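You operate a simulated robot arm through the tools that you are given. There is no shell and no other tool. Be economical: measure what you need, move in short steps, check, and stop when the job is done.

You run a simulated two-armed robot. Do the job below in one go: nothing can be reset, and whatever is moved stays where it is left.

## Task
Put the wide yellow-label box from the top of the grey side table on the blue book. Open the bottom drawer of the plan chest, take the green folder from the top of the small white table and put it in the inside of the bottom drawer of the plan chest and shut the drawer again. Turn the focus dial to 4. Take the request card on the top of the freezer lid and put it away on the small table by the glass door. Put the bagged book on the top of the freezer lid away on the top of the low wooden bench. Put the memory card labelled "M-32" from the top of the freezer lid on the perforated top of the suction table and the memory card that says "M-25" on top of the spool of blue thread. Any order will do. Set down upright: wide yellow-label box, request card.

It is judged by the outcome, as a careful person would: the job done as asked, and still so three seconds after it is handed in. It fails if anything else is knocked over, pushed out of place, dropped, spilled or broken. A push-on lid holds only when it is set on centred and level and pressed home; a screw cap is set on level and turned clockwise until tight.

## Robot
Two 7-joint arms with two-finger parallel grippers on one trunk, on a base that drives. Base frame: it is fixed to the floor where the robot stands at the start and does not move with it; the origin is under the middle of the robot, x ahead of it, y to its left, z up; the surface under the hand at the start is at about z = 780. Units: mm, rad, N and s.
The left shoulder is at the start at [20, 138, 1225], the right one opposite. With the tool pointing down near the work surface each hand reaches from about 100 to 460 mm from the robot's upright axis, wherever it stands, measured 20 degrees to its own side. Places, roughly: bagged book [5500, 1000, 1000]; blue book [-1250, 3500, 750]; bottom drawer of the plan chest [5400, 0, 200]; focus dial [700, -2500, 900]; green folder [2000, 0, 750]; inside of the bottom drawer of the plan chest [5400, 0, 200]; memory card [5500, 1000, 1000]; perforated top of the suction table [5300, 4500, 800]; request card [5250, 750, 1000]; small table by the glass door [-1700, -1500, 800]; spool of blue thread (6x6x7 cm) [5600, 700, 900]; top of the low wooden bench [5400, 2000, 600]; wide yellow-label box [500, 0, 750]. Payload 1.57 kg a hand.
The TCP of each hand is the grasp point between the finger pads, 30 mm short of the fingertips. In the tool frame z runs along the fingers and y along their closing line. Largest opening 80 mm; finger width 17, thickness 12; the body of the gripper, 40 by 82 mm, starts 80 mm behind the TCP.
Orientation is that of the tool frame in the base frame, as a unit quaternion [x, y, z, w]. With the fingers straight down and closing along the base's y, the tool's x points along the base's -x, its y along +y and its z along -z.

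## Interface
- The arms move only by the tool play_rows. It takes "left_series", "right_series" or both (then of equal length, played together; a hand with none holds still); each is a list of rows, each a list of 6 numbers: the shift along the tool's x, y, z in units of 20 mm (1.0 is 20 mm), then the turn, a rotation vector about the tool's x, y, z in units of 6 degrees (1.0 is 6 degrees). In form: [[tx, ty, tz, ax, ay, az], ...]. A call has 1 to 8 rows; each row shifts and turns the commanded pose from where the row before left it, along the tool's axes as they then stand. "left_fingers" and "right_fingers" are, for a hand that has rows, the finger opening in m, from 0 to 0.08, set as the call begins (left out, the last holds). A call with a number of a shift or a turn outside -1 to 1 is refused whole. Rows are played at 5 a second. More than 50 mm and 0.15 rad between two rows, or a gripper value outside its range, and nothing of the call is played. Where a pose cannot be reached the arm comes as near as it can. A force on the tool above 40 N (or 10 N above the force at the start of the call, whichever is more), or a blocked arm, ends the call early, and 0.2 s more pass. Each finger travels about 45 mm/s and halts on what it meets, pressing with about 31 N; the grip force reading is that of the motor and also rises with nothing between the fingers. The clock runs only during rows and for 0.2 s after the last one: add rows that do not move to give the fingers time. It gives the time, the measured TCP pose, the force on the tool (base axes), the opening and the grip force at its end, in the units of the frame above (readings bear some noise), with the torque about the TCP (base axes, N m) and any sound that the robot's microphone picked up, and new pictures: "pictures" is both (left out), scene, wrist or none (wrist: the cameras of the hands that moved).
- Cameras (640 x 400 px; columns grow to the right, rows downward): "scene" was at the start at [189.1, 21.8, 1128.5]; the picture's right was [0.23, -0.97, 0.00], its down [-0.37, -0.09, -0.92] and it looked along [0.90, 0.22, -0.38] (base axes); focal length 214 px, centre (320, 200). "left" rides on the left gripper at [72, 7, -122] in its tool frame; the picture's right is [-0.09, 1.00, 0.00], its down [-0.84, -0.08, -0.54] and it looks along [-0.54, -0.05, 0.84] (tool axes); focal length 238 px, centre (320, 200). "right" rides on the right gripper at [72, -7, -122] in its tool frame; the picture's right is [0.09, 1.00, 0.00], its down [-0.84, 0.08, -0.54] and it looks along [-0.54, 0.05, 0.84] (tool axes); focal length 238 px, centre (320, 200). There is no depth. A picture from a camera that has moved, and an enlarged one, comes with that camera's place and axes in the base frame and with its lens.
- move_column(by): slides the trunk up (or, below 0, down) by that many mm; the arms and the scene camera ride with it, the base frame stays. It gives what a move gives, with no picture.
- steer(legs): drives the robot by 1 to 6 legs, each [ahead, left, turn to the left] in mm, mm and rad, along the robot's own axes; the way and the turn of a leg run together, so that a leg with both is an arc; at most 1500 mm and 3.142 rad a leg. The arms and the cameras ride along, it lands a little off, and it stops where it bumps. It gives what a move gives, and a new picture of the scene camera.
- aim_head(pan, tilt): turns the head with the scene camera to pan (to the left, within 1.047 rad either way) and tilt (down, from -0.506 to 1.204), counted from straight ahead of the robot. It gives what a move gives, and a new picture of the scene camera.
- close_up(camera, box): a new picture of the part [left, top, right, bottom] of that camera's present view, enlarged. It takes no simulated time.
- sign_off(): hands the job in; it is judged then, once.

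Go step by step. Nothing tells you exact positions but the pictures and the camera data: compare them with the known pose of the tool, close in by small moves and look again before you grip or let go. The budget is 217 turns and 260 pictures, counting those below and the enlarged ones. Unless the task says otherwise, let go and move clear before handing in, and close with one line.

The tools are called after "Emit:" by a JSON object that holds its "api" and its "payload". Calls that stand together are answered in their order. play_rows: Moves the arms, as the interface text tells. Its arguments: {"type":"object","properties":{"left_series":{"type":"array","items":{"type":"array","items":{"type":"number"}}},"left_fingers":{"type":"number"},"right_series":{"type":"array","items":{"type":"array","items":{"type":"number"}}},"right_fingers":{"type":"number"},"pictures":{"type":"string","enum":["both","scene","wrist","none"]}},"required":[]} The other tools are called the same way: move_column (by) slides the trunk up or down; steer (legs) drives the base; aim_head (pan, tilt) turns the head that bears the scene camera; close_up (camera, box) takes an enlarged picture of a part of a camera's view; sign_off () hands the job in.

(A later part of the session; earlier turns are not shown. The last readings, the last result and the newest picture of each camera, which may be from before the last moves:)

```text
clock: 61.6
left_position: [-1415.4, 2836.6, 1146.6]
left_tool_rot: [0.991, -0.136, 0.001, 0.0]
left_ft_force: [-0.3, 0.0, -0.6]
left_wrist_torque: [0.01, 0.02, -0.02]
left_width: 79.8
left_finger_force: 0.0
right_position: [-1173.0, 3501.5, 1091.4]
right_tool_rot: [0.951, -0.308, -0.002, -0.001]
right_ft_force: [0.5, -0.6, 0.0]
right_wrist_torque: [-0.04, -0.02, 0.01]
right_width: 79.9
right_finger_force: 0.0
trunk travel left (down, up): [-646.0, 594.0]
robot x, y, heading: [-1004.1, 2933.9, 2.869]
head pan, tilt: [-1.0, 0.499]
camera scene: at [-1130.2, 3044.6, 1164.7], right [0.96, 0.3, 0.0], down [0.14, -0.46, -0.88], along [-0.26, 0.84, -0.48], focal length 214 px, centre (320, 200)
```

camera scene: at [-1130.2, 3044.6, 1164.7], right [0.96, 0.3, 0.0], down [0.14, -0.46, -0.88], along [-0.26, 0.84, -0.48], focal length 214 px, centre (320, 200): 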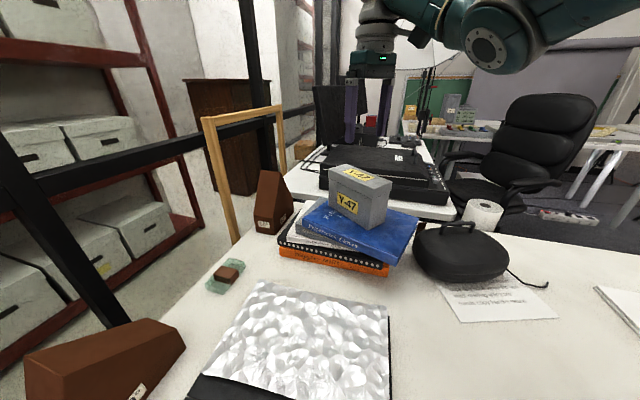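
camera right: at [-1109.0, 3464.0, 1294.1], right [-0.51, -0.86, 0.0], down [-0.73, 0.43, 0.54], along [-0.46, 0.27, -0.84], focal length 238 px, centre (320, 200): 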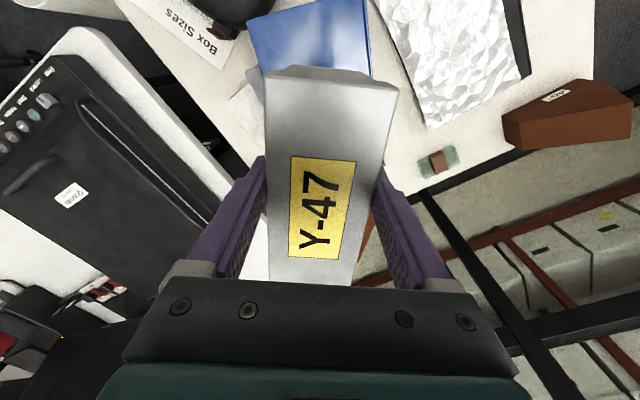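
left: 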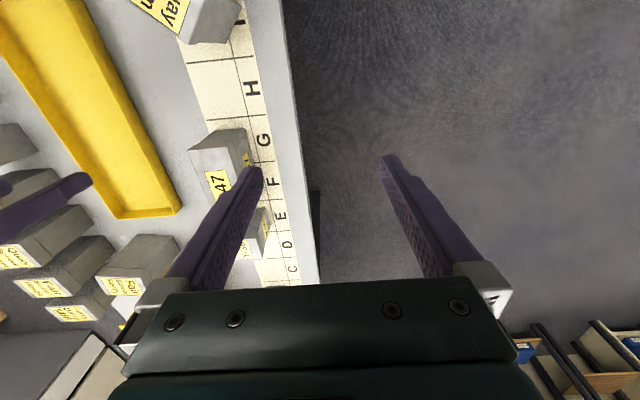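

Box Y-47 stands on the blue book. I'll retract the arm, back off from the table and drive round to the small white table with the green folder near [1920, 20].

Emit:
{"api": "move_column", "payload": {"by": 150}}

Emit:
{"api": "play_rows", "payload": {"right_series": [[0.47, 0.93, 0, 0, 0, 0], [0.47, 0.93, 0, 0, 0, 0], [0.47, 0.93, 0, 0, 0, 0], [0.47, 0.93, 0, 0, 0, 0], [0.47, 0.93, 0, 0, 0, 0], [0.47, 0.93, 0, 0, 0, 0], [0.47, 0.93, 0, 0, 0, 0], [0.47, 0.93, 0, 0, 0, 0]], "pictures": "none"}}

Emit:
{"api": "play_rows", "payload": {"right_series": [[0.47, 0.93, 0, 0, 0, 0], [0.47, 0.93, 0, 0, 0, 0], [0.47, 0.93, 0, 0, 0, 0], [0.47, 0.93, 0, 0, 0, 0], [0.47, 0.93, 0, 0, 0, 0], [0.47, 0.93, 0, 0, 0, 0], [0.47, 0.93, 0, 0, 0, 0], [0.47, 0.93, 0, 0, 0, 0]], "pictures": "none"}}

Emit:
{"api": "steer", "payload": {"legs": [[0, 530, 0], [0, 0, -2.873], [820, 0, 0], [820, 0, 0]]}}

```text
clock: 63.3
left_position: [-1414.6, 2837.4, 1295.9]
left_tool_rot: [0.991, -0.135, 0.0, 0.0]
left_ft_force: [0.3, -0.6, -0.3]
left_wrist_torque: [0.02, 0.0, 0.01]
left_width: 80.0
left_finger_force: 0.0
right_position: [-1172.9, 3500.9, 1240.8]
right_tool_rot: [0.951, -0.308, -0.002, 0.001]
right_ft_force: [-0.2, -0.5, 1.0]
right_wrist_torque: [-0.02, -0.01, 0.0]
right_width: 80.1
right_finger_force: 0.0
trunk travel left (down, up): [-796.0, 444.0]
robot x, y, heading: [-1007.4, 2930.7, 2.868]
head pan, tilt: [-1.0, 0.499]
```

```text
clock: 65.1
left_position: [-1414.8, 2837.9, 1295.8]
left_tool_rot: [0.991, -0.135, -0.001, 0.001]
left_ft_force: [0.7, 0.2, 0.6]
left_wrist_torque: [-0.01, 0.01, 0.01]
left_width: 80.0
left_finger_force: 0.0
right_position: [-1198.1, 3334.9, 1241.9]
right_tool_rot: [0.951, -0.308, -0.002, 0.001]
right_ft_force: [-0.6, -0.2, 0.2]
right_wrist_torque: [0.02, 0.01, 0.0]
right_width: 80.2
right_finger_force: 0.0
trunk travel left (down, up): [-796.0, 444.0]
robot x, y, heading: [-1005.7, 2930.9, 2.874]
head pan, tilt: [-1.0, 0.499]
```

```text
clock: 66.9
left_position: [-1413.9, 2836.1, 1296.1]
left_tool_rot: [0.991, -0.135, 0.0, 0.001]
left_ft_force: [-0.3, -0.3, -0.4]
left_wrist_torque: [-0.02, -0.04, -0.01]
left_width: 79.9
left_finger_force: 0.0
right_position: [-1226.0, 3172.3, 1241.9]
right_tool_rot: [0.951, -0.308, -0.003, 0.0]
right_ft_force: [0.0, 0.8, 0.3]
right_wrist_torque: [-0.03, 0.07, 0.02]
right_width: 80.1
right_finger_force: 0.1
trunk travel left (down, up): [-796.0, 444.0]
robot x, y, heading: [-1006.3, 2932.1, 2.873]
head pan, tilt: [-1.0, 0.499]
```

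```text
clock: 84.5
left_position: [833.8, 2666.8, 1295.7]
left_tool_rot: [-0.008, 1.0, 0.0, 0.0]
left_ft_force: [-0.3, -0.4, -0.4]
left_wrist_torque: [0.03, -0.02, 0.01]
left_width: 80.3
left_finger_force: 0.2
right_position: [747.0, 2290.9, 1242.1]
right_tool_rot: [0.168, 0.986, 0.0, 0.002]
right_ft_force: [0.4, 0.7, 0.3]
right_wrist_torque: [-0.02, 0.0, -0.02]
right_width: 80.2
right_finger_force: 0.1
trunk travel left (down, up): [-796.0, 444.0]
robot x, y, heading: [465.6, 2462.3, 0.012]
head pan, tilt: [-1.0, 0.499]
camera scene: at [617.8, 2388.0, 1314.7], right [-0.83, -0.55, 0.0], down [-0.27, 0.4, -0.88], along [0.49, -0.73, -0.48], focal length 214 px, centre (320, 200)
```

scene: 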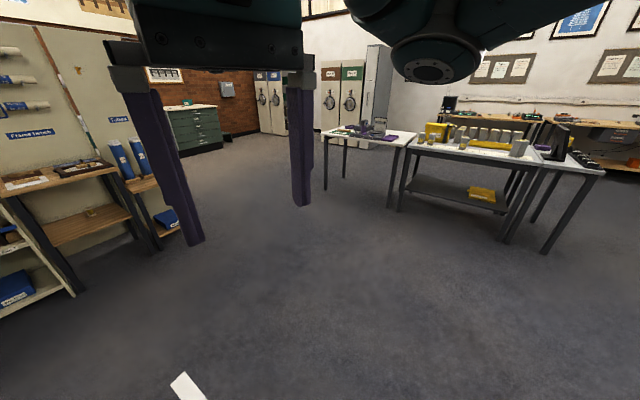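

Emit:
{"api": "steer", "payload": {"legs": [[0, 0, -0.937], [1200, 0, 0], [1182, 0, 0], [0, 0, -0.646]]}}

Emit:
{"api": "aim_head", "payload": {"pan": 0.0, "tilt": 0.75}}

```text
clock: 100.4
left_position: [2172.8, 226.5, 1296.3]
left_tool_rot: [0.699, 0.716, -0.001, 0.0]
left_ft_force: [-0.3, -0.2, 1.0]
left_wrist_torque: [0.02, 0.01, -0.01]
left_width: 79.8
left_finger_force: 0.0
right_position: [1795.8, 310.5, 1241.0]
right_tool_rot: [0.814, 0.581, -0.001, 0.001]
right_ft_force: [1.1, -0.2, -0.5]
right_wrist_torque: [0.02, 0.0, -0.03]
right_width: 80.2
right_finger_force: 0.0
trunk travel left (down, up): [-796.0, 444.0]
robot x, y, heading: [1963.9, 590.2, -1.547]
head pan, tilt: [-1.0, 0.499]
camera scene: at [1890.9, 439.6, 1314.7], right [-0.56, 0.83, 0.0], down [0.4, 0.27, -0.88], along [-0.73, -0.49, -0.48], focal length 214 px, centre (320, 200)
```

scene: 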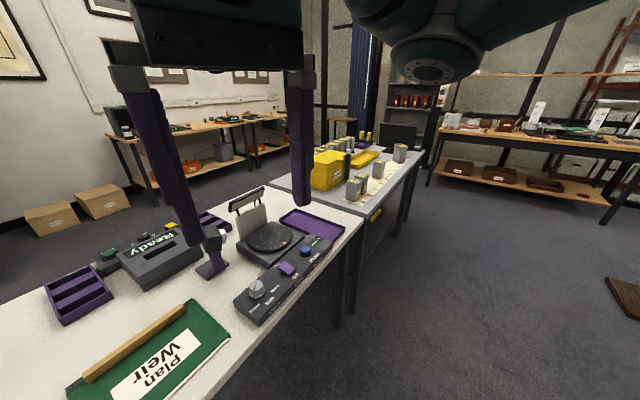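

```text
clock: 101.7
left_position: [2172.5, 227.5, 1295.3]
left_tool_rot: [0.699, 0.715, 0.0, 0.001]
left_ft_force: [0.0, -0.2, 0.7]
left_wrist_torque: [0.0, -0.01, -0.01]
left_width: 79.9
left_finger_force: 0.0
right_position: [1796.0, 311.0, 1241.8]
right_tool_rot: [0.814, 0.581, -0.001, 0.001]
right_ft_force: [-0.3, -0.7, 0.0]
right_wrist_torque: [-0.01, 0.01, -0.01]
right_width: 79.9
right_finger_force: 0.1
trunk travel left (down, up): [-796.0, 444.0]
robot x, y, heading: [1961.4, 589.5, -1.553]
head pan, tilt: [0.0, 0.75]
camera scene: at [1968.1, 407.7, 1292.8], right [-1.0, -0.02, 0.0], down [-0.02, 0.68, -0.73], along [0.02, -0.73, -0.68], focal length 214 px, centre (320, 200)
```

scene: 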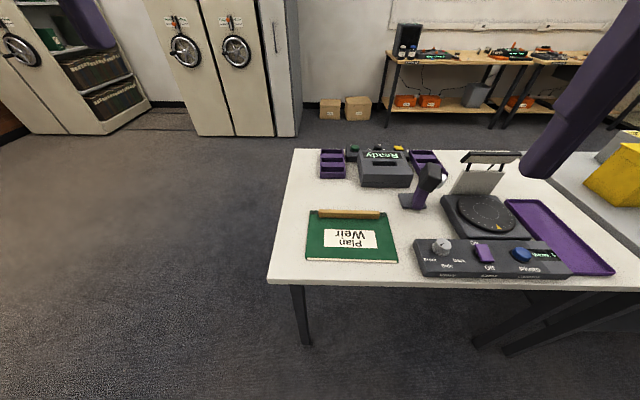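

Emit:
{"api": "close_up", "payload": {"camera": "scene", "box": [280, 190, 420, 290]}}

```text
4.00 times, centred on (350, 240) of scene
camera zoom: at [1968.1, 407.7, 1292.8], right [-1.0, -0.02, 0.0], down [-0.02, 0.68, -0.73], along [0.02, -0.73, -0.68], focal length 858 px, centre (200, 40)
```

zoom: 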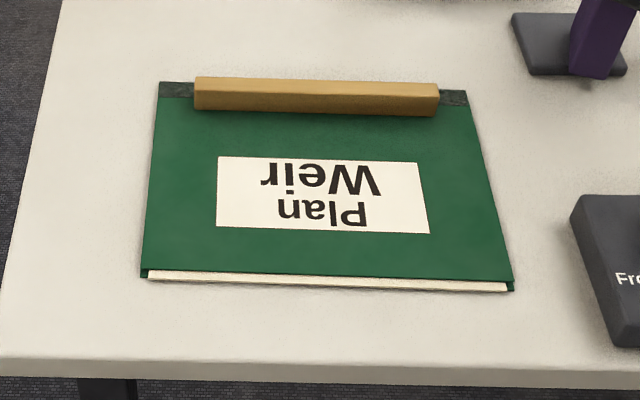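

The folder lies flat with a wooden bar I can grip later. First I'll go and open the plan chest's bottom drawer with free hands.

Emit:
{"api": "steer", "payload": {"legs": [[0, 0, 1.553], [1250, -100, 0], [1150, -100, 0]]}}

Emit:
{"api": "aim_head", "payload": {"pan": 0.15, "tilt": 0.45}}

```text
clock: 117.4
left_position: [4745.4, 702.3, 1295.5]
left_tool_rot: [-0.028, 1.0, -0.001, 0.0]
left_ft_force: [0.5, 0.0, 0.1]
left_wrist_torque: [-0.02, 0.0, 0.02]
left_width: 80.1
left_finger_force: 0.1
right_position: [4674.8, 322.3, 1240.6]
right_tool_rot: [0.149, 0.989, -0.001, 0.001]
right_ft_force: [-0.5, -0.8, -0.3]
right_wrist_torque: [-0.01, 0.0, 0.02]
right_width: 80.0
right_finger_force: 0.1
trunk travel left (down, up): [-796.0, 444.0]
robot x, y, heading: [4387.6, 481.5, 0.055]
head pan, tilt: [0.0, 0.75]
camera scene: at [4570.6, 492.2, 1292.8], right [0.06, -1.0, 0.0], down [-0.68, -0.04, -0.73], along [0.73, 0.04, -0.68], focal length 214 px, centre (320, 200)
```

scene: 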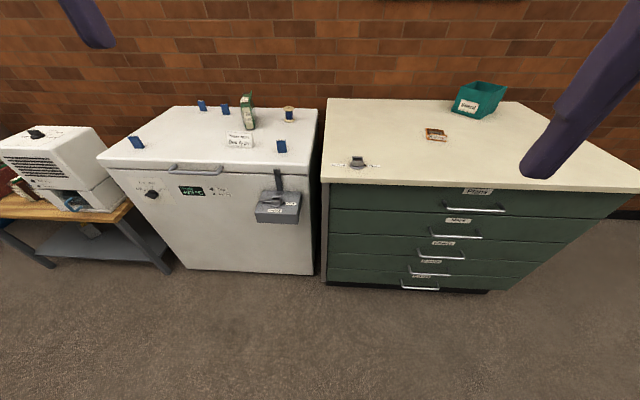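

```text
clock: 118.2
left_position: [4745.3, 702.7, 1295.1]
left_tool_rot: [-0.028, 1.0, 0.0, 0.0]
left_ft_force: [-0.1, -0.6, 0.2]
left_wrist_torque: [-0.01, 0.0, -0.02]
left_width: 80.0
left_finger_force: 0.0
right_position: [4674.3, 322.8, 1240.3]
right_tool_rot: [0.149, 0.989, 0.0, 0.002]
right_ft_force: [-0.7, 0.6, -0.9]
right_wrist_torque: [0.01, -0.01, 0.01]
right_width: 79.8
right_finger_force: 0.0
trunk travel left (down, up): [-796.0, 444.0]
robot x, y, heading: [4387.8, 484.2, 0.059]
head pan, tilt: [0.15, 0.45]
camera scene: at [4577.8, 506.3, 1319.1], right [0.2, -0.98, 0.0], down [-0.43, -0.09, -0.9], along [0.88, 0.18, -0.44], focal length 214 px, centre (320, 200)
```

scene: 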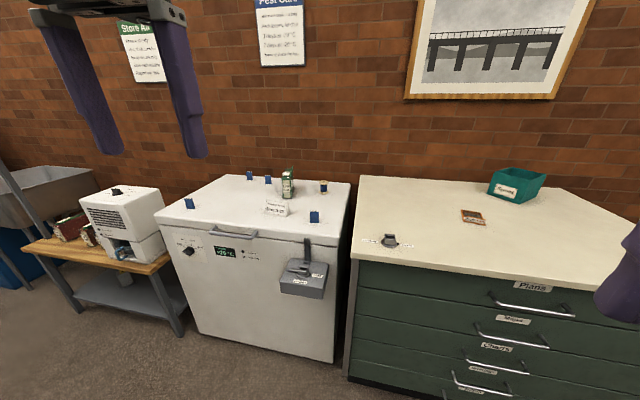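

Emit:
{"api": "steer", "payload": {"legs": [[0, 0, -0.059], [200, -392, 0]]}}

Emit:
{"api": "move_column", "payload": {"by": -400}}

Emit:
{"api": "move_column", "payload": {"by": -380}}

Emit:
{"api": "aim_head", "payload": {"pan": -0.3, "tilt": 0.75}}

```text
clock: 121.3
left_position: [4954.4, 287.1, 1297.1]
left_tool_rot: [0.003, 1.0, 0.0, 0.0]
left_ft_force: [-0.1, 0.3, 0.9]
left_wrist_torque: [0.01, -0.01, 0.0]
left_width: 79.8
left_finger_force: 0.0
right_position: [4858.6, -87.2, 1241.4]
right_tool_rot: [0.18, 0.984, 0.0, 0.002]
right_ft_force: [0.6, 1.1, 0.0]
right_wrist_torque: [0.01, 0.02, 0.02]
right_width: 79.9
right_finger_force: 0.0
trunk travel left (down, up): [-796.0, 444.0]
robot x, y, heading: [4582.0, 94.8, -0.006]
head pan, tilt: [0.15, 0.45]
camera scene: at [4773.9, 102.1, 1319.2], right [0.14, -0.99, 0.0], down [-0.43, -0.06, -0.9], along [0.89, 0.13, -0.44], focal length 214 px, centre (320, 200)
```

scene: 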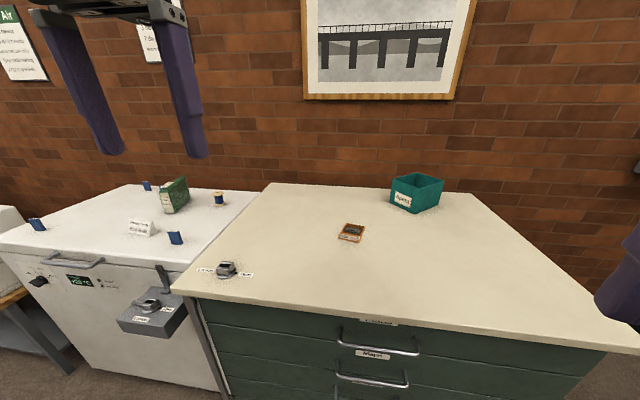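

```text
clock: 125.1
left_position: [4952.9, 287.2, 895.8]
left_tool_rot: [0.004, 1.0, 0.0, 0.0]
left_ft_force: [0.5, 1.1, 0.2]
left_wrist_torque: [-0.01, -0.02, 0.0]
left_width: 79.9
left_finger_force: 0.0
right_position: [4858.6, -87.8, 841.2]
right_tool_rot: [0.18, 0.984, -0.001, 0.002]
right_ft_force: [-0.4, -0.6, 0.0]
right_wrist_torque: [-0.02, 0.05, 0.05]
right_width: 80.2
right_finger_force: 0.0
trunk travel left (down, up): [-396.0, 844.0]
robot x, y, heading: [4585.5, 91.2, -0.004]
head pan, tilt: [0.15, 0.45]
```

```text
clock: 128.8
left_position: [4953.3, 286.0, 516.2]
left_tool_rot: [0.004, 1.0, 0.001, 0.0]
left_ft_force: [-0.5, 0.5, -0.7]
left_wrist_torque: [-0.03, -0.03, -0.02]
left_width: 80.1
left_finger_force: 0.0
right_position: [4858.4, -87.4, 460.7]
right_tool_rot: [0.18, 0.984, 0.0, 0.002]
right_ft_force: [-0.3, 0.0, -0.6]
right_wrist_torque: [0.04, 0.0, -0.05]
right_width: 80.2
right_finger_force: 0.0
trunk travel left (down, up): [-16.0, 1224.0]
robot x, y, heading: [4587.9, 88.5, -0.006]
head pan, tilt: [0.15, 0.45]
```

```text
clock: 129.7
left_position: [4953.2, 286.9, 516.9]
left_tool_rot: [0.003, 1.0, 0.0, 0.0]
left_ft_force: [0.2, 1.3, -0.7]
left_wrist_torque: [0.0, 0.0, -0.01]
left_width: 80.1
left_finger_force: 0.0
right_position: [4858.9, -87.0, 461.1]
right_tool_rot: [0.179, 0.984, 0.0, 0.002]
right_ft_force: [0.2, 0.8, -0.1]
right_wrist_torque: [0.04, 0.0, 0.05]
right_width: 79.7
right_finger_force: 0.0
trunk travel left (down, up): [-16.0, 1224.0]
robot x, y, heading: [4584.8, 89.7, -0.002]
head pan, tilt: [-0.3, 0.75]
camera scene: at [4762.0, 64.1, 512.8], right [-0.3, -0.95, 0.0], down [-0.65, 0.21, -0.73], along [0.7, -0.22, -0.68], focal length 214 px, centre (320, 200)
```

scene: 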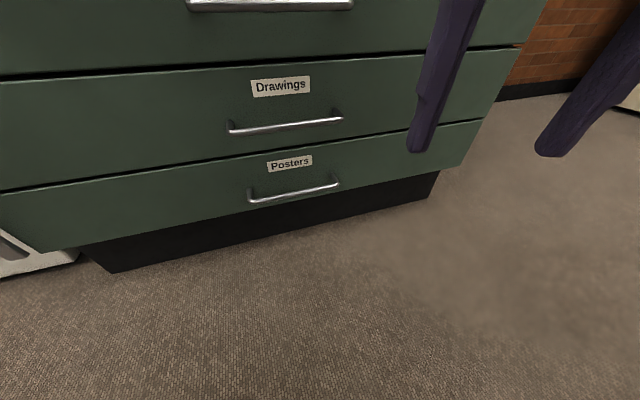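

The bottom drawer ("Posters") handle is at about [5087, 11, 236]. I'll square the right hand, tilt the fingers forward 24° and close them as a hook.

Emit:
{"api": "play_rows", "payload": {"right_series": [[0, 0, 0, 0, 0, -0.86], [0, 0, 0, 0, 0, -0.86], [0, 0, 0, 0, 0, -0.86], [0, 0, 0, 0, 0, -0.86], [0, 0, 0, 0, -1, 0], [0, 0, 0, 0, -1, 0], [0, 0, 0, 0, -1, 0], [0, 0, 0, 0, -1, 0]], "right_fingers": 0.0, "pictures": "wrist"}}

```text
clock: 131.5
left_position: [4953.3, 286.6, 515.9]
left_tool_rot: [0.003, 1.0, 0.0, 0.0]
left_ft_force: [0.1, -0.1, -0.2]
left_wrist_torque: [-0.01, 0.0, 0.02]
left_width: 79.8
left_finger_force: 0.1
right_position: [4881.3, -84.3, 463.2]
right_tool_rot: [0.001, 0.978, -0.001, 0.208]
right_ft_force: [0.9, -0.1, 1.4]
right_wrist_torque: [-0.01, 0.02, -0.01]
right_width: 0.1
right_finger_force: 21.7
right hand out of reach, approached as far as the arm can: row 8
trunk travel left (down, up): [-16.0, 1224.0]
robot x, y, heading: [4584.4, 93.0, -0.01]
head pan, tilt: [-0.3, 0.75]
camera right: at [4763.7, -90.2, 545.2], right [-0.08, 1.0, -0.04], down [0.54, 0.08, 0.84], along [0.84, 0.05, -0.55], focal length 238 px, centre (320, 200)
```

right: 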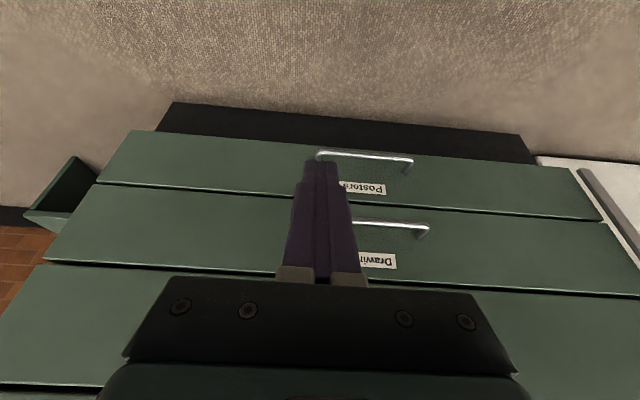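

Emit:
{"api": "steer", "payload": {"legs": [[130, 0, 0]]}}

Emit:
{"api": "play_rows", "payload": {"right_series": [[-0.1, 0.6, 1, 0, 0, 0], [-0.1, 0.6, 1, 0, 0, 0], [0, 0.6, 1, 0, 0, 0], [0, 0.6, 1, 0, 0, 0], [0, 0.6, 1, 0, -0.7, 0], [0, 0.2, 0.5, 0, -0.7, 0]]}}

```text
clock: 132.9
left_position: [5082.9, 285.6, 515.6]
left_tool_rot: [0.005, 1.0, 0.001, -0.003]
left_ft_force: [0.2, 0.2, 0.4]
left_wrist_torque: [0.01, 0.03, -0.02]
left_width: 80.0
left_finger_force: 0.1
right_position: [5011.3, -86.1, 463.5]
right_tool_rot: [0.001, 0.978, -0.001, 0.209]
right_ft_force: [-0.8, 0.6, 0.2]
right_wrist_torque: [0.02, -0.01, 0.0]
right_width: 0.0
right_finger_force: 21.2
trunk travel left (down, up): [-16.0, 1224.0]
robot x, y, heading: [4714.5, 89.1, -0.007]
head pan, tilt: [-0.3, 0.75]
stopped in leg 1: the force on the tool passed its limit at 52 N (the readings are from after the stop); the commanded pose is now the measured one
camera scene: at [4894.0, 63.1, 512.9], right [-0.3, -0.95, 0.0], down [-0.65, 0.21, -0.73], along [0.7, -0.22, -0.68], focal length 214 px, centre (320, 200)
```

scene: 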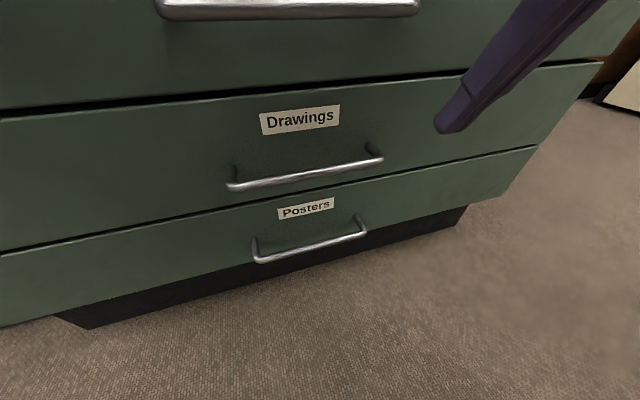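

```text
clock: 134.3
left_position: [5081.9, 285.8, 516.8]
left_tool_rot: [0.004, 1.0, 0.002, -0.003]
left_ft_force: [-0.6, -0.2, -0.4]
left_wrist_torque: [-0.03, -0.03, 0.01]
left_width: 80.0
left_finger_force: 0.0
right_position: [5058.4, -21.1, 365.1]
right_tool_rot: [0.001, 0.96, -0.002, 0.28]
right_ft_force: [0.3, -0.1, -0.3]
right_wrist_torque: [0.02, 0.0, 0.0]
right_width: 0.0
right_finger_force: 21.0
trunk travel left (down, up): [-16.0, 1224.0]
robot x, y, heading: [4715.0, 85.7, -0.007]
head pan, tilt: [-0.3, 0.75]
camera scene: at [4892.1, 63.1, 512.7], right [-0.3, -0.95, 0.0], down [-0.65, 0.21, -0.73], along [0.7, -0.22, -0.68], focal length 214 px, centre (320, 200)
camera right: at [4931.1, -27.0, 429.7], right [-0.08, 1.0, -0.05], down [0.41, 0.08, 0.91], along [0.91, 0.05, -0.42], focal length 238 px, centre (320, 200)
```

scene: 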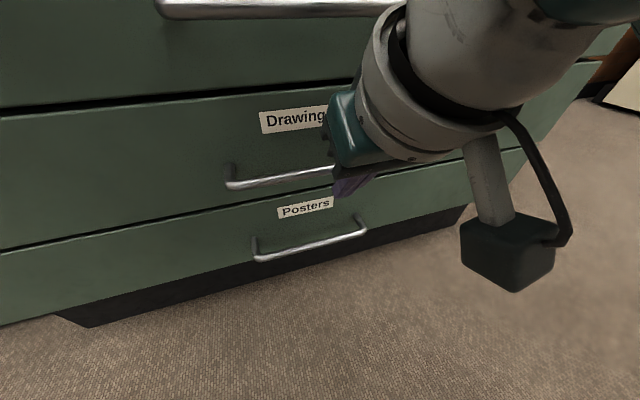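
right: 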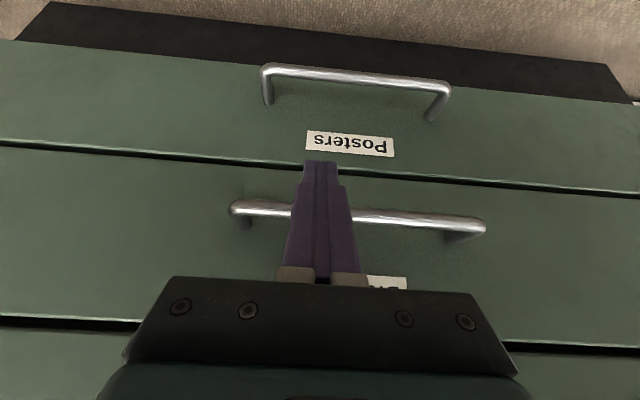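

Emit:
{"api": "play_rows", "payload": {"right_series": [[0.16, 0.2, 0.82, 0, 0, 0], [0.16, 0.2, 0.82, 0, 0, 0], [0.16, 0.2, 0.82, 0, 0, 0], [0.16, 0.2, 0.82, 0, 0, 0], [0.16, 0.2, 0.82, 0, 0, 0]], "left_series": [[1, 0, 0, 0, 0, 0], [1, 0, 0, 0, 0, 0], [1, 0, 0, 0, 0, 0], [1, 0, 0, 0, 0, 0], [1, 0, 0, 0, 0, 0]], "pictures": "none"}}

Emit:
{"api": "close_up", "payload": {"camera": "right", "box": [220, 30, 460, 220]}}

```text
clock: 135.5
left_position: [4965.6, 299.3, 483.1]
left_tool_rot: [0.001, 0.995, 0.048, -0.087]
left_ft_force: [-0.5, 0.6, -0.4]
left_wrist_torque: [-0.02, -0.02, 0.01]
left_width: 79.8
left_finger_force: 0.1
right_position: [5088.7, -1.9, 288.6]
right_tool_rot: [0.0, 0.96, 0.0, 0.278]
right_ft_force: [-0.1, 0.6, 0.6]
right_wrist_torque: [0.01, 0.0, 0.03]
right_width: 0.0
right_finger_force: 21.0
trunk travel left (down, up): [-16.0, 1224.0]
robot x, y, heading: [4715.9, 87.5, -0.009]
head pan, tilt: [-0.3, 0.75]
stopped in row 5 (left hand): the arm was blocked; the commanded pose is now the measured one
```

```text
2.11 times, centred on (340, 125) of right
camera zoom: at [4961.9, -8.1, 353.0], right [-0.08, 1.0, -0.05], down [0.42, 0.08, 0.91], along [0.91, 0.05, -0.42], focal length 502 px, centre (278, 358)
```

zoom: 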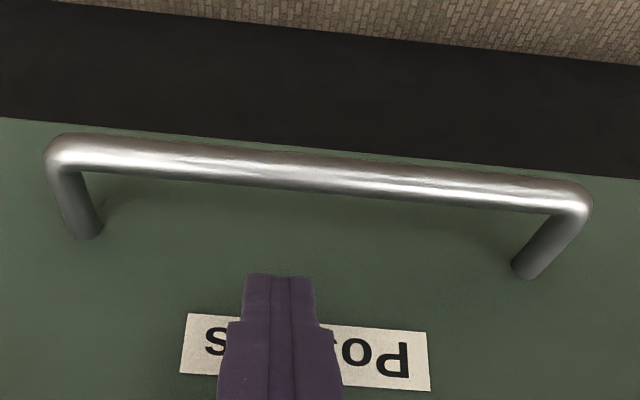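

Emit:
{"api": "play_rows", "payload": {"right_series": [[0.25, 0.1, 0.68, 0, 0, 0], [0.25, 0.1, 0.68, 0, 0, 0], [0.25, 0.1, 0.68, 0, 0, 0], [0.25, 0.1, 0.68, 0, 0, 0]], "pictures": "wrist"}}

```text
clock: 136.5
left_position: [4967.3, 298.5, 482.0]
left_tool_rot: [0.001, 0.995, 0.048, -0.087]
left_ft_force: [0.5, 0.5, 0.1]
left_wrist_torque: [0.01, -0.01, -0.04]
left_width: 80.2
left_finger_force: 0.0
right_position: [5102.9, 3.5, 231.2]
right_tool_rot: [0.001, 0.96, -0.001, 0.279]
right_ft_force: [1.0, -0.3, -0.6]
right_wrist_torque: [0.02, 0.02, 0.02]
right_width: 0.2
right_finger_force: 20.8
trunk travel left (down, up): [-16.0, 1224.0]
robot x, y, heading: [4713.8, 88.5, -0.007]
head pan, tilt: [-0.3, 0.75]
camera right: at [4975.2, -1.7, 295.5], right [-0.08, 1.0, -0.05], down [0.42, 0.08, 0.91], along [0.91, 0.05, -0.42], focal length 238 px, centre (320, 200)
```

right: 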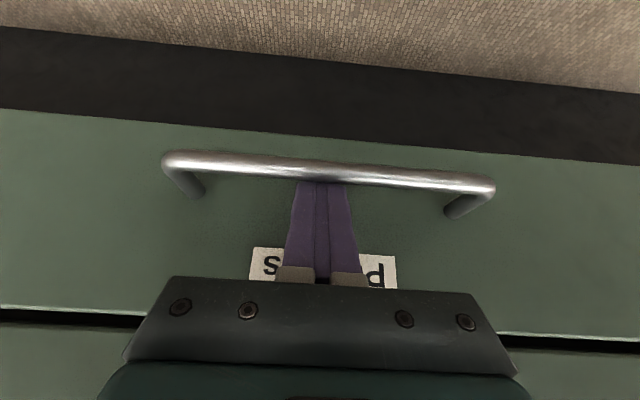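

Emit:
{"api": "steer", "payload": {"legs": [[-60, 0, 0], [-340, 0, 0]]}}

```text
clock: 139.3
left_position: [4566.3, 300.1, 482.1]
left_tool_rot: [0.005, 0.995, 0.048, -0.087]
left_ft_force: [-0.4, -0.1, -0.9]
left_wrist_torque: [0.0, 0.02, 0.04]
left_width: 80.0
left_finger_force: 0.0
right_position: [4696.9, 5.2, 229.9]
right_tool_rot: [0.004, 0.961, -0.003, 0.277]
right_ft_force: [0.5, 0.1, 0.5]
right_wrist_torque: [0.01, -0.01, 0.0]
right_width: 0.2
right_finger_force: 21.1
trunk travel left (down, up): [-16.0, 1224.0]
robot x, y, heading: [4312.9, 91.3, -0.01]
head pan, tilt: [-0.3, 0.75]
camera scene: at [4490.1, 65.5, 512.5], right [-0.31, -0.95, 0.0], down [-0.65, 0.21, -0.73], along [0.69, -0.23, -0.68], focal length 214 px, centre (320, 200)
```

scene: 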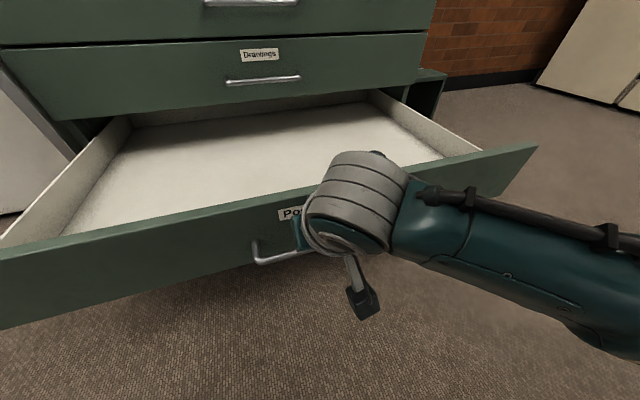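

The drawer is open about 390 mm. I'll unhook, raise the trunk, level both hands and drive back to the folder.

Emit:
{"api": "play_rows", "payload": {"right_series": [[0, 0, -1, 0, 0, 0], [0, 0, -1, 0, 0, 0], [0, 0, -1, 0, 0, 0], [0, 0, -1, 0, 0, 0], [0, 0, -1, 0, 0, 0], [0, 0, -1, 0, 0, 0]], "pictures": "none"}}

Emit:
{"api": "move_column", "payload": {"by": 400}}

Emit:
{"api": "move_column", "payload": {"by": 400}}

Emit:
{"api": "play_rows", "payload": {"right_series": [[0, 0, 0, 0, 0.9, 0], [0, 0, 0, 0, 0.9, 0], [0, 0, 0, 0, 0.9, 0], [0, 0, 0, 0, 0.9, 0], [0, 0, 0, 0, 0.9, 0], [0, 0, 0, 0, 0.9, 0]], "left_series": [[0, 0, 0, 0.46, -0.83, -0.05], [0, 0, 0, 0.46, -0.83, -0.05], [0, 0, 0, 0, 0, 0], [0, 0, 0, 0, 0, 0], [0, 0, 0, 0, 0, 0], [0, 0, 0, 0, 0, 0]], "right_fingers": 0.08, "pictures": "none"}}

Emit:
{"api": "aim_head", "payload": {"pan": 0.0, "tilt": 1.0}}

```text
clock: 140.7
left_position: [4565.7, 301.9, 483.2]
left_tool_rot: [0.005, 0.995, 0.048, -0.086]
left_ft_force: [-0.4, -0.3, -0.6]
left_wrist_torque: [-0.01, 0.01, 0.0]
left_width: 80.0
left_finger_force: 0.1
right_position: [4633.9, 5.4, 331.9]
right_tool_rot: [0.005, 0.961, -0.003, 0.277]
right_ft_force: [0.0, -0.1, 0.0]
right_wrist_torque: [-0.02, 0.01, -0.01]
right_width: 0.1
right_finger_force: 21.1
trunk travel left (down, up): [-16.0, 1224.0]
robot x, y, heading: [4312.6, 90.6, -0.016]
head pan, tilt: [-0.3, 0.75]
```

```text
clock: 144.5
left_position: [4566.2, 300.5, 883.8]
left_tool_rot: [0.005, 0.995, 0.048, -0.086]
left_ft_force: [-0.7, 0.4, 0.7]
left_wrist_torque: [-0.02, -0.01, 0.01]
left_width: 80.1
left_finger_force: 0.1
right_position: [4634.6, 6.4, 732.0]
right_tool_rot: [0.004, 0.961, -0.002, 0.278]
right_ft_force: [-0.3, -0.2, -0.4]
right_wrist_torque: [0.0, -0.02, 0.0]
right_width: 0.0
right_finger_force: 21.2
trunk travel left (down, up): [-416.0, 824.0]
robot x, y, heading: [4312.7, 93.4, -0.012]
head pan, tilt: [-0.3, 0.75]
```

```text
clock: 148.3
left_position: [4566.7, 301.2, 1282.8]
left_tool_rot: [0.005, 0.995, 0.048, -0.086]
left_ft_force: [-0.2, 0.5, 0.3]
left_wrist_torque: [0.01, 0.01, 0.03]
left_width: 79.8
left_finger_force: 0.1
right_position: [4635.0, 6.3, 1132.7]
right_tool_rot: [0.005, 0.96, -0.002, 0.279]
right_ft_force: [-0.2, -0.5, -0.2]
right_wrist_torque: [-0.02, 0.04, -0.01]
right_width: 0.1
right_finger_force: 20.9
trunk travel left (down, up): [-816.0, 424.0]
robot x, y, heading: [4312.5, 91.4, -0.012]
head pan, tilt: [-0.3, 0.75]
```

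```text
clock: 149.8
left_position: [4560.5, 302.8, 1273.8]
left_tool_rot: [0.001, 1.0, 0.005, -0.018]
left_ft_force: [-0.3, 0.4, 0.0]
left_wrist_torque: [-0.02, -0.03, 0.03]
left_width: 80.0
left_finger_force: 0.1
right_position: [4633.8, 5.6, 1132.8]
right_tool_rot: [0.005, 1.0, -0.001, -0.001]
right_ft_force: [-0.1, 0.0, 0.4]
right_wrist_torque: [0.02, -0.02, -0.03]
right_width: 79.7
right_finger_force: 0.2
trunk travel left (down, up): [-816.0, 424.0]
robot x, y, heading: [4313.5, 93.5, -0.017]
head pan, tilt: [-0.3, 0.75]
```

```text
clock: 150.6
left_position: [4559.9, 302.4, 1273.9]
left_tool_rot: [0.0, 1.0, 0.005, -0.018]
left_ft_force: [0.0, -0.4, -0.7]
left_wrist_torque: [-0.04, 0.02, 0.0]
left_width: 79.9
left_finger_force: 0.1
right_position: [4633.7, 6.1, 1130.6]
right_tool_rot: [0.006, 1.0, -0.001, -0.001]
right_ft_force: [0.9, 0.3, 0.1]
right_wrist_torque: [-0.01, 0.0, -0.01]
right_width: 79.9
right_finger_force: 0.0
trunk travel left (down, up): [-816.0, 424.0]
robot x, y, heading: [4314.9, 89.8, -0.011]
head pan, tilt: [0.0, 1.0]
camera scene: at [4481.6, 90.2, 1293.7], right [-0.02, -1.0, 0.0], down [-0.84, 0.01, -0.54], along [0.54, -0.01, -0.84], focal length 214 px, centre (320, 200)
```

scene: 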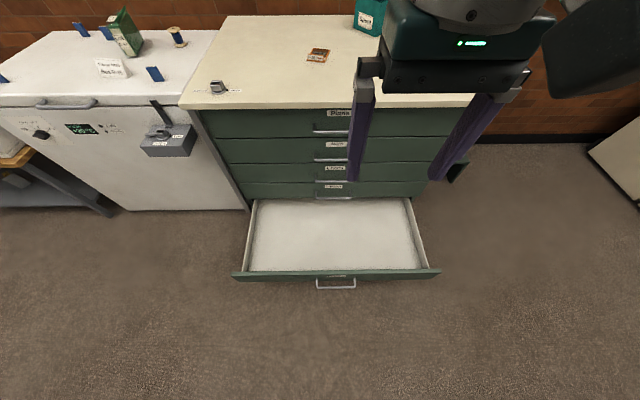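

Emit:
{"api": "steer", "payload": {"legs": [[-1250, 250, 0], [-1250, 280, 0], [0, 0, -1.56]]}}

Emit:
{"api": "aim_head", "payload": {"pan": 0.15, "tilt": 0.85}}

```text
clock: 166.7
left_position: [2052.8, 390.7, 1273.7]
left_tool_rot: [0.705, 0.709, 0.017, -0.01]
left_ft_force: [0.5, -0.4, 0.3]
left_wrist_torque: [0.0, 0.01, 0.02]
left_width: 79.9
left_finger_force: 0.0
right_position: [1757.9, 314.4, 1132.3]
right_tool_rot: [0.708, 0.706, -0.001, -0.002]
right_ft_force: [0.3, 0.2, -0.1]
right_wrist_torque: [0.0, 0.01, -0.05]
right_width: 79.9
right_finger_force: 0.1
trunk travel left (down, up): [-816.0, 424.0]
robot x, y, heading: [1842.4, 637.1, -1.58]
head pan, tilt: [0.0, 1.0]
camera scene: at [1839.2, 466.9, 1293.6], right [-1.0, 0.01, 0.0], down [0.01, 0.84, -0.54], along [0.0, -0.54, -0.84], focal length 214 px, centre (320, 200)
```

scene: 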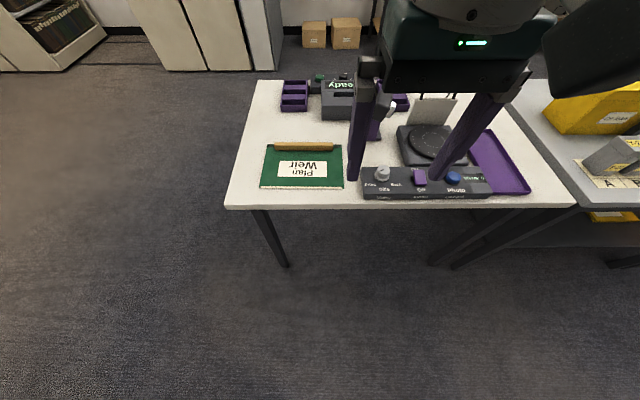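

```text
clock: 167.4
left_position: [2053.0, 391.6, 1272.9]
left_tool_rot: [0.705, 0.709, 0.019, -0.01]
left_ft_force: [-0.1, 0.0, -0.8]
left_wrist_torque: [0.04, 0.0, -0.01]
left_width: 80.0
left_finger_force: 0.1
right_position: [1757.1, 314.4, 1132.0]
right_tool_rot: [0.707, 0.707, 0.0, -0.001]
right_ft_force: [0.0, 0.2, 0.5]
right_wrist_torque: [0.03, 0.0, 0.0]
right_width: 80.1
right_finger_force: 0.0
trunk travel left (down, up): [-816.0, 424.0]
robot x, y, heading: [1843.4, 634.8, -1.582]
head pan, tilt: [0.15, 0.85]
camera scene: at [1850.8, 459.2, 1304.7], right [-0.99, -0.14, 0.0], down [-0.11, 0.74, -0.66], along [0.09, -0.65, -0.75], focal length 214 px, centre (320, 200)
```

scene: 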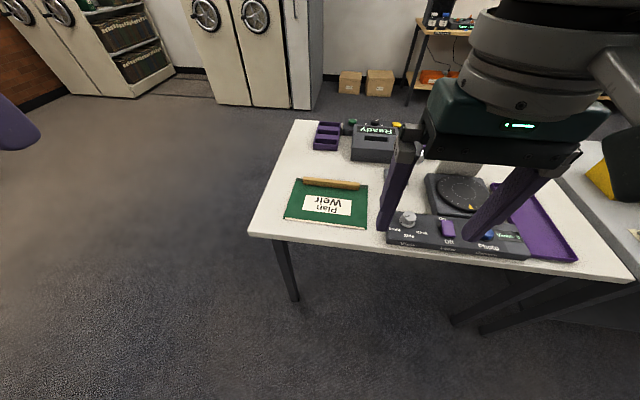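

Emit:
{"api": "steer", "payload": {"legs": [[345, -78, 0.01]]}}

Emit:
{"api": "move_column", "payload": {"by": -260}}

Emit:
{"api": "aim_head", "payload": {"pan": 0.2, "tilt": 1.0}}

```text
clock: 169.7
left_position: [1974.8, 53.7, 1273.5]
left_tool_rot: [0.703, 0.711, 0.019, -0.01]
left_ft_force: [-0.1, -0.2, -0.5]
left_wrist_torque: [0.0, -0.04, -0.01]
left_width: 79.9
left_finger_force: 0.0
right_position: [1679.4, -23.9, 1132.3]
right_tool_rot: [0.706, 0.708, 0.0, -0.002]
right_ft_force: [0.3, 0.3, -0.6]
right_wrist_torque: [0.02, 0.01, 0.02]
right_width: 79.9
right_finger_force: 0.0
trunk travel left (down, up): [-816.0, 424.0]
robot x, y, heading: [1761.5, 295.3, -1.573]
head pan, tilt: [0.15, 0.85]
camera scene: at [1771.8, 120.2, 1304.7], right [-0.99, -0.15, 0.0], down [-0.11, 0.74, -0.66], along [0.1, -0.65, -0.75], focal length 214 px, centre (320, 200)
```

scene: 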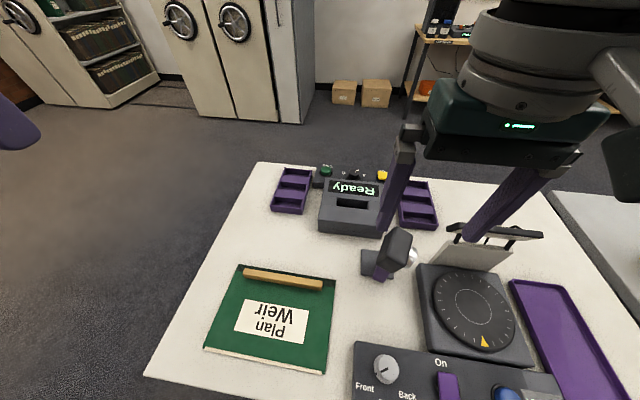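

```text
clock: 172.4
left_position: [1974.6, 52.9, 1012.7]
left_tool_rot: [0.704, 0.71, 0.02, -0.01]
left_ft_force: [0.0, -0.6, -0.3]
left_wrist_torque: [-0.02, 0.01, 0.02]
left_width: 80.4
left_finger_force: 0.0
right_position: [1678.4, -24.5, 872.0]
right_tool_rot: [0.706, 0.708, 0.001, -0.002]
right_ft_force: [-0.9, 1.3, 0.6]
right_wrist_torque: [0.04, 0.02, 0.01]
right_width: 79.8
right_finger_force: 0.0
trunk travel left (down, up): [-556.0, 684.0]
robot x, y, heading: [1761.5, 297.7, -1.576]
head pan, tilt: [0.15, 0.85]
```

```text
clock: 173.1
left_position: [1975.4, 52.3, 1013.3]
left_tool_rot: [0.704, 0.71, 0.02, -0.01]
left_ft_force: [0.7, 0.2, -0.5]
left_wrist_torque: [0.02, 0.0, 0.0]
left_width: 80.1
left_finger_force: 0.1
right_position: [1678.3, -24.7, 873.1]
right_tool_rot: [0.706, 0.708, 0.0, -0.002]
right_ft_force: [-0.5, -0.3, -0.3]
right_wrist_torque: [0.0, -0.01, 0.0]
right_width: 79.9
right_finger_force: 0.0
trunk travel left (down, up): [-556.0, 684.0]
robot x, y, heading: [1757.2, 301.5, -1.572]
head pan, tilt: [0.201, 1.0]
camera scene: at [1774.0, 129.1, 1033.7], right [-0.98, -0.2, 0.0], down [-0.17, 0.82, -0.54], along [0.11, -0.53, -0.84], focal length 214 px, centre (320, 200)
```

scene: 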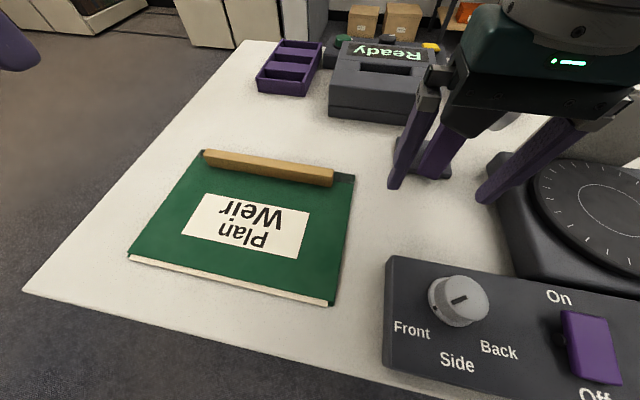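

Emit:
{"api": "play_rows", "payload": {"left_series": [[0, 0, 0, 0.14, -0.4, 0], [0, 0, 0, 0, 0, 1], [0, 0, 0, 0, 0, 1], [0, 0, 0, 0, 0, 1], [0, 0, 0, 0, 0, 1], [0, 0, 0, 0, 0, 1], [0, 0, 0, 0, 0, 1], [0, 0, 0, 0, 0, 1]], "right_series": [[0, 0, -1, 0, 0, 0], [0, 0, -1, 0, 0, 0], [0, 0, -1, 0, 0, 0], [0, 0, -1, 0, 0, 0], [0, 0, 0, 0, 0, 0], [0, 0, 0, 0, 0, 0], [0, 0, 0, 0, 0, 0], [0, 0, 0, 0, 0, 0]], "left_fingers": 0.08, "pictures": "none"}}

Emit:
{"api": "play_rows", "payload": {"left_series": [[0, 0, 0, 0, 0, 1], [0, 0, 0, 0, 0, 1], [0, 0, 0, 0, 0, 1], [0, 0, 0, 0, 0, 1], [0, 0, 0, 0, 0, 1], [0, 0, 0, 0, 0, 1], [0, 0, 0, 0, 0, 1], [0, 0, 0, 0, 0, 1]], "pictures": "wrist"}}

```text
clock: 174.9
left_position: [1974.7, 52.1, 1013.6]
left_tool_rot: [0.912, 0.41, -0.002, 0.0]
left_ft_force: [-0.6, -0.6, -0.5]
left_wrist_torque: [0.01, -0.01, -0.03]
left_width: 80.0
left_finger_force: 0.1
right_position: [1680.2, -24.1, 952.6]
right_tool_rot: [0.706, 0.709, 0.001, -0.002]
right_ft_force: [-0.3, 0.1, 0.8]
right_wrist_torque: [0.03, 0.02, 0.0]
right_width: 80.0
right_finger_force: 0.1
trunk travel left (down, up): [-556.0, 684.0]
robot x, y, heading: [1764.9, 298.5, -1.574]
head pan, tilt: [0.201, 1.0]
```

```text
clock: 176.7
left_position: [1974.4, 52.4, 1013.3]
left_tool_rot: [1.0, 0.004, -0.001, 0.0]
left_ft_force: [0.5, 0.5, 0.4]
left_wrist_torque: [0.02, 0.01, 0.0]
left_width: 80.2
left_finger_force: 0.1
right_position: [1680.0, -24.2, 951.8]
right_tool_rot: [0.706, 0.708, 0.001, -0.001]
right_ft_force: [0.1, 0.4, 0.0]
right_wrist_torque: [0.03, -0.03, -0.01]
right_width: 80.0
right_finger_force: 0.1
trunk travel left (down, up): [-556.0, 684.0]
robot x, y, heading: [1763.0, 300.9, -1.572]
head pan, tilt: [0.201, 1.0]
camera left: at [2047.4, 46.2, 1136.1], right [-0.08, -1.0, 0.0], down [-0.84, 0.07, 0.54], along [-0.54, 0.04, -0.84], focal length 238 px, centre (320, 200)
```

left: 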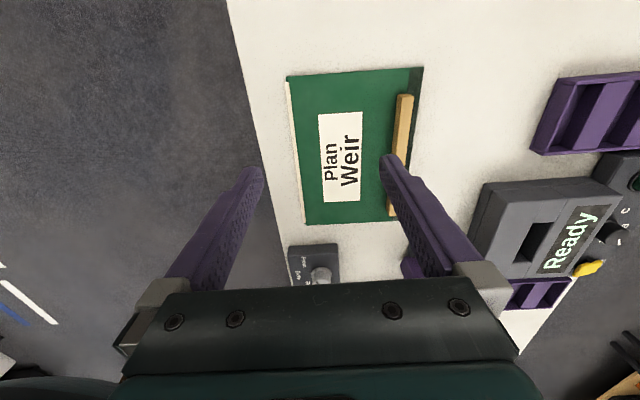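

Emit:
{"api": "play_rows", "payload": {"left_series": [[-0.66, 0.925, 0.9, 0, 0, 0], [-0.66, 0.925, 0.9, 0, 0, 0], [-0.66, 0.925, 0.9, 0, 0, 0], [-0.66, 0.925, 0.9, 0, 0, 0], [-0.66, 0.925, 0.9, 0, 0, 0], [-0.66, 0.925, 0.9, 0, 0, 0]], "left_fingers": 0.06}}

```text
clock: 178.1
left_position: [1895.0, -60.7, 905.4]
left_tool_rot: [1.0, 0.005, 0.0, 0.0]
left_ft_force: [-0.3, -0.2, -0.8]
left_wrist_torque: [0.03, 0.0, 0.02]
left_width: 60.0
left_finger_force: 0.2
right_position: [1680.4, -24.4, 952.6]
right_tool_rot: [0.706, 0.708, 0.0, -0.001]
right_ft_force: [0.7, -0.6, 0.5]
right_wrist_torque: [0.02, 0.0, -0.01]
right_width: 80.1
right_finger_force: 0.2
trunk travel left (down, up): [-556.0, 684.0]
robot x, y, heading: [1761.8, 298.2, -1.574]
head pan, tilt: [0.201, 1.0]
camera scene: at [1773.8, 129.1, 1033.7], right [-0.98, -0.2, 0.0], down [-0.17, 0.82, -0.54], along [0.11, -0.53, -0.84], focal length 214 px, centre (320, 200)
camera left: at [1968.4, -66.0, 1028.1], right [-0.08, -1.0, 0.0], down [-0.84, 0.07, 0.54], along [-0.54, 0.04, -0.84], focal length 238 px, centre (320, 200)
```

scene: 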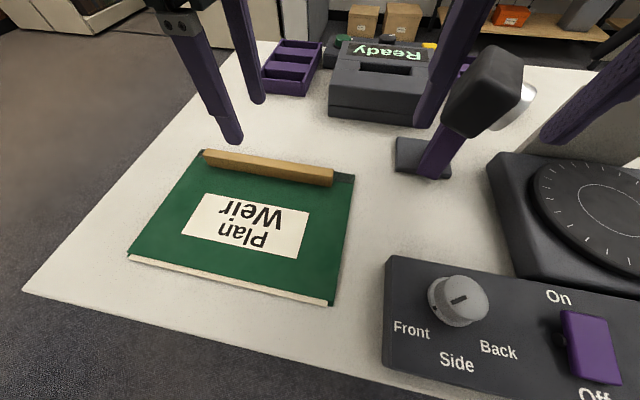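
left: 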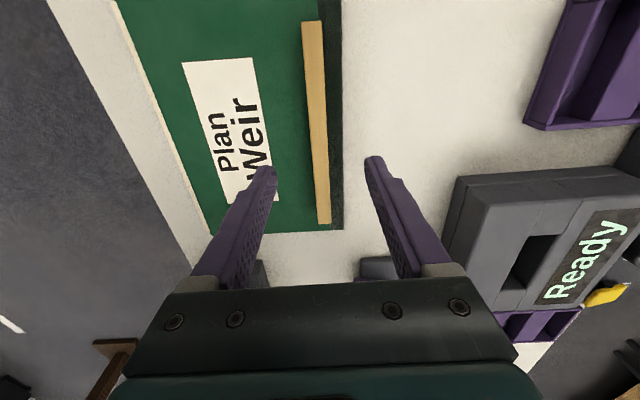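

Emit:
{"api": "play_rows", "payload": {"left_series": [[0, 0, 1, 0, 0, 0], [0, 0, 1, 0, 0, 0], [0, 0, 1, 0, 0, 0], [0, 0, 0.7, 0, 0, 0], [0, 0, 0.5, 0, 0, 0]], "left_fingers": 0.05}}

```text
clock: 179.3
left_position: [1897.1, -59.2, 822.3]
left_tool_rot: [1.0, 0.005, -0.002, 0.0]
left_ft_force: [0.0, -0.2, 0.0]
left_wrist_torque: [-0.02, -0.01, -0.02]
left_width: 50.0
left_finger_force: 0.0
right_position: [1680.5, -24.7, 952.3]
right_tool_rot: [0.706, 0.708, 0.001, -0.002]
right_ft_force: [1.0, -0.1, -0.5]
right_wrist_torque: [-0.03, -0.01, -0.03]
right_width: 80.3
right_finger_force: 0.1
trunk travel left (down, up): [-556.0, 684.0]
robot x, y, heading: [1761.9, 296.2, -1.574]
head pan, tilt: [0.201, 1.0]
camera scene: at [1773.9, 129.2, 1033.6], right [-0.98, -0.2, 0.0], down [-0.17, 0.82, -0.54], along [0.11, -0.53, -0.84], focal length 214 px, centre (320, 200)
camera left: at [1968.9, -66.5, 945.0], right [-0.08, -1.0, 0.0], down [-0.84, 0.07, 0.54], along [-0.54, 0.04, -0.84], focal length 238 px, centre (320, 200)
```

scene: 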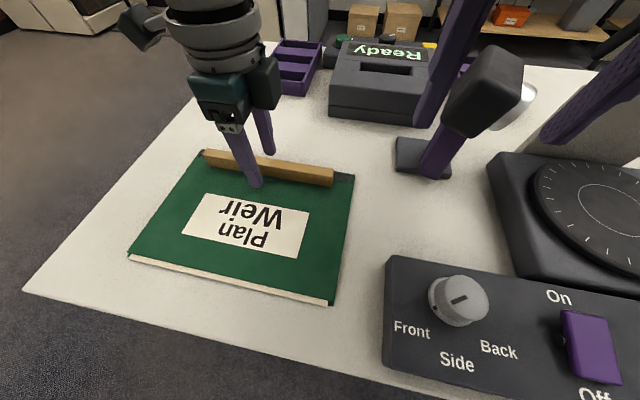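
left: 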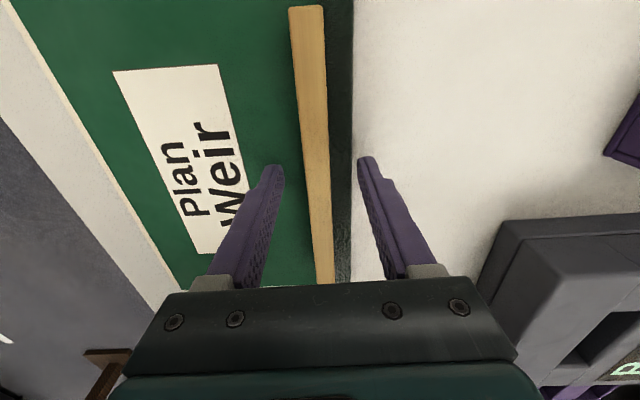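

Emit:
{"api": "play_rows", "payload": {"left_series": [[0, 0, 0.2, 0, 0, 0], [0, 0, 0, 0, 0, 0], [0, 0, 0, 0, 0, 0], [0, 0, 0, 0, 0, 0], [0, 0, 0, 0, 0, 0]], "left_fingers": 0.0, "pictures": "wrist"}}

```text
clock: 180.5
left_position: [1896.2, -59.4, 817.9]
left_tool_rot: [1.0, 0.005, 0.0, 0.0]
left_ft_force: [0.0, -0.9, 0.3]
left_wrist_torque: [0.01, 0.01, -0.08]
left_width: 15.5
left_finger_force: 31.3
right_position: [1679.9, -25.2, 953.3]
right_tool_rot: [0.706, 0.708, 0.0, -0.002]
right_ft_force: [-0.2, 0.2, -0.6]
right_wrist_torque: [0.04, -0.02, 0.02]
right_width: 79.8
right_finger_force: 0.0
trunk travel left (down, up): [-556.0, 684.0]
robot x, y, heading: [1755.3, 293.5, -1.57]
head pan, tilt: [0.201, 1.0]
camera left: at [1969.0, -66.1, 940.9], right [-0.08, -1.0, 0.0], down [-0.84, 0.07, 0.54], along [-0.54, 0.04, -0.84], focal length 238 px, centre (320, 200)
```

left: 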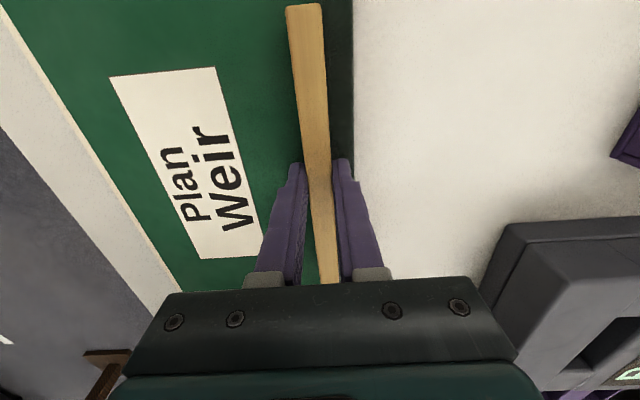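

Emit:
{"api": "play_rows", "payload": {"left_series": [[0, 0, -0.5, 0, 0, 0], [0, 0, -0.5, 0, 0, 0], [0, 0, -0.7, 0, 0, 0], [0, 0, -0.7, 0, 0, 0], [0, 0, -0.8, 0, 0, 0], [0, 0, -0.8, 0, 0, 0]], "pictures": "scene"}}

```text
clock: 181.9
left_position: [1896.4, -59.2, 897.1]
left_tool_rot: [1.0, 0.005, -0.001, 0.0]
left_ft_force: [-0.6, 0.3, -1.1]
left_wrist_torque: [-0.07, 0.03, -0.01]
left_width: 15.3
left_finger_force: 31.0
right_position: [1680.4, -24.3, 952.3]
right_tool_rot: [0.706, 0.708, 0.0, -0.002]
right_ft_force: [-0.3, 0.1, 0.3]
right_wrist_torque: [0.02, -0.05, 0.01]
right_width: 79.7
right_finger_force: 0.1
trunk travel left (down, up): [-556.0, 684.0]
robot x, y, heading: [1760.1, 298.0, -1.576]
head pan, tilt: [0.201, 1.0]
camera scene: at [1773.9, 129.2, 1033.6], right [-0.98, -0.2, 0.0], down [-0.17, 0.82, -0.54], along [0.11, -0.53, -0.84], focal length 214 px, centre (320, 200)
```

scene: 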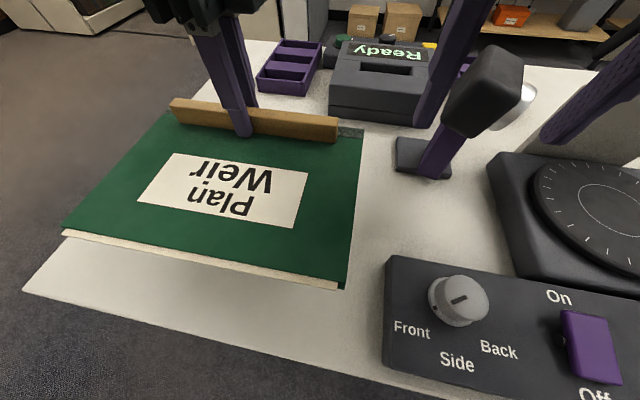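

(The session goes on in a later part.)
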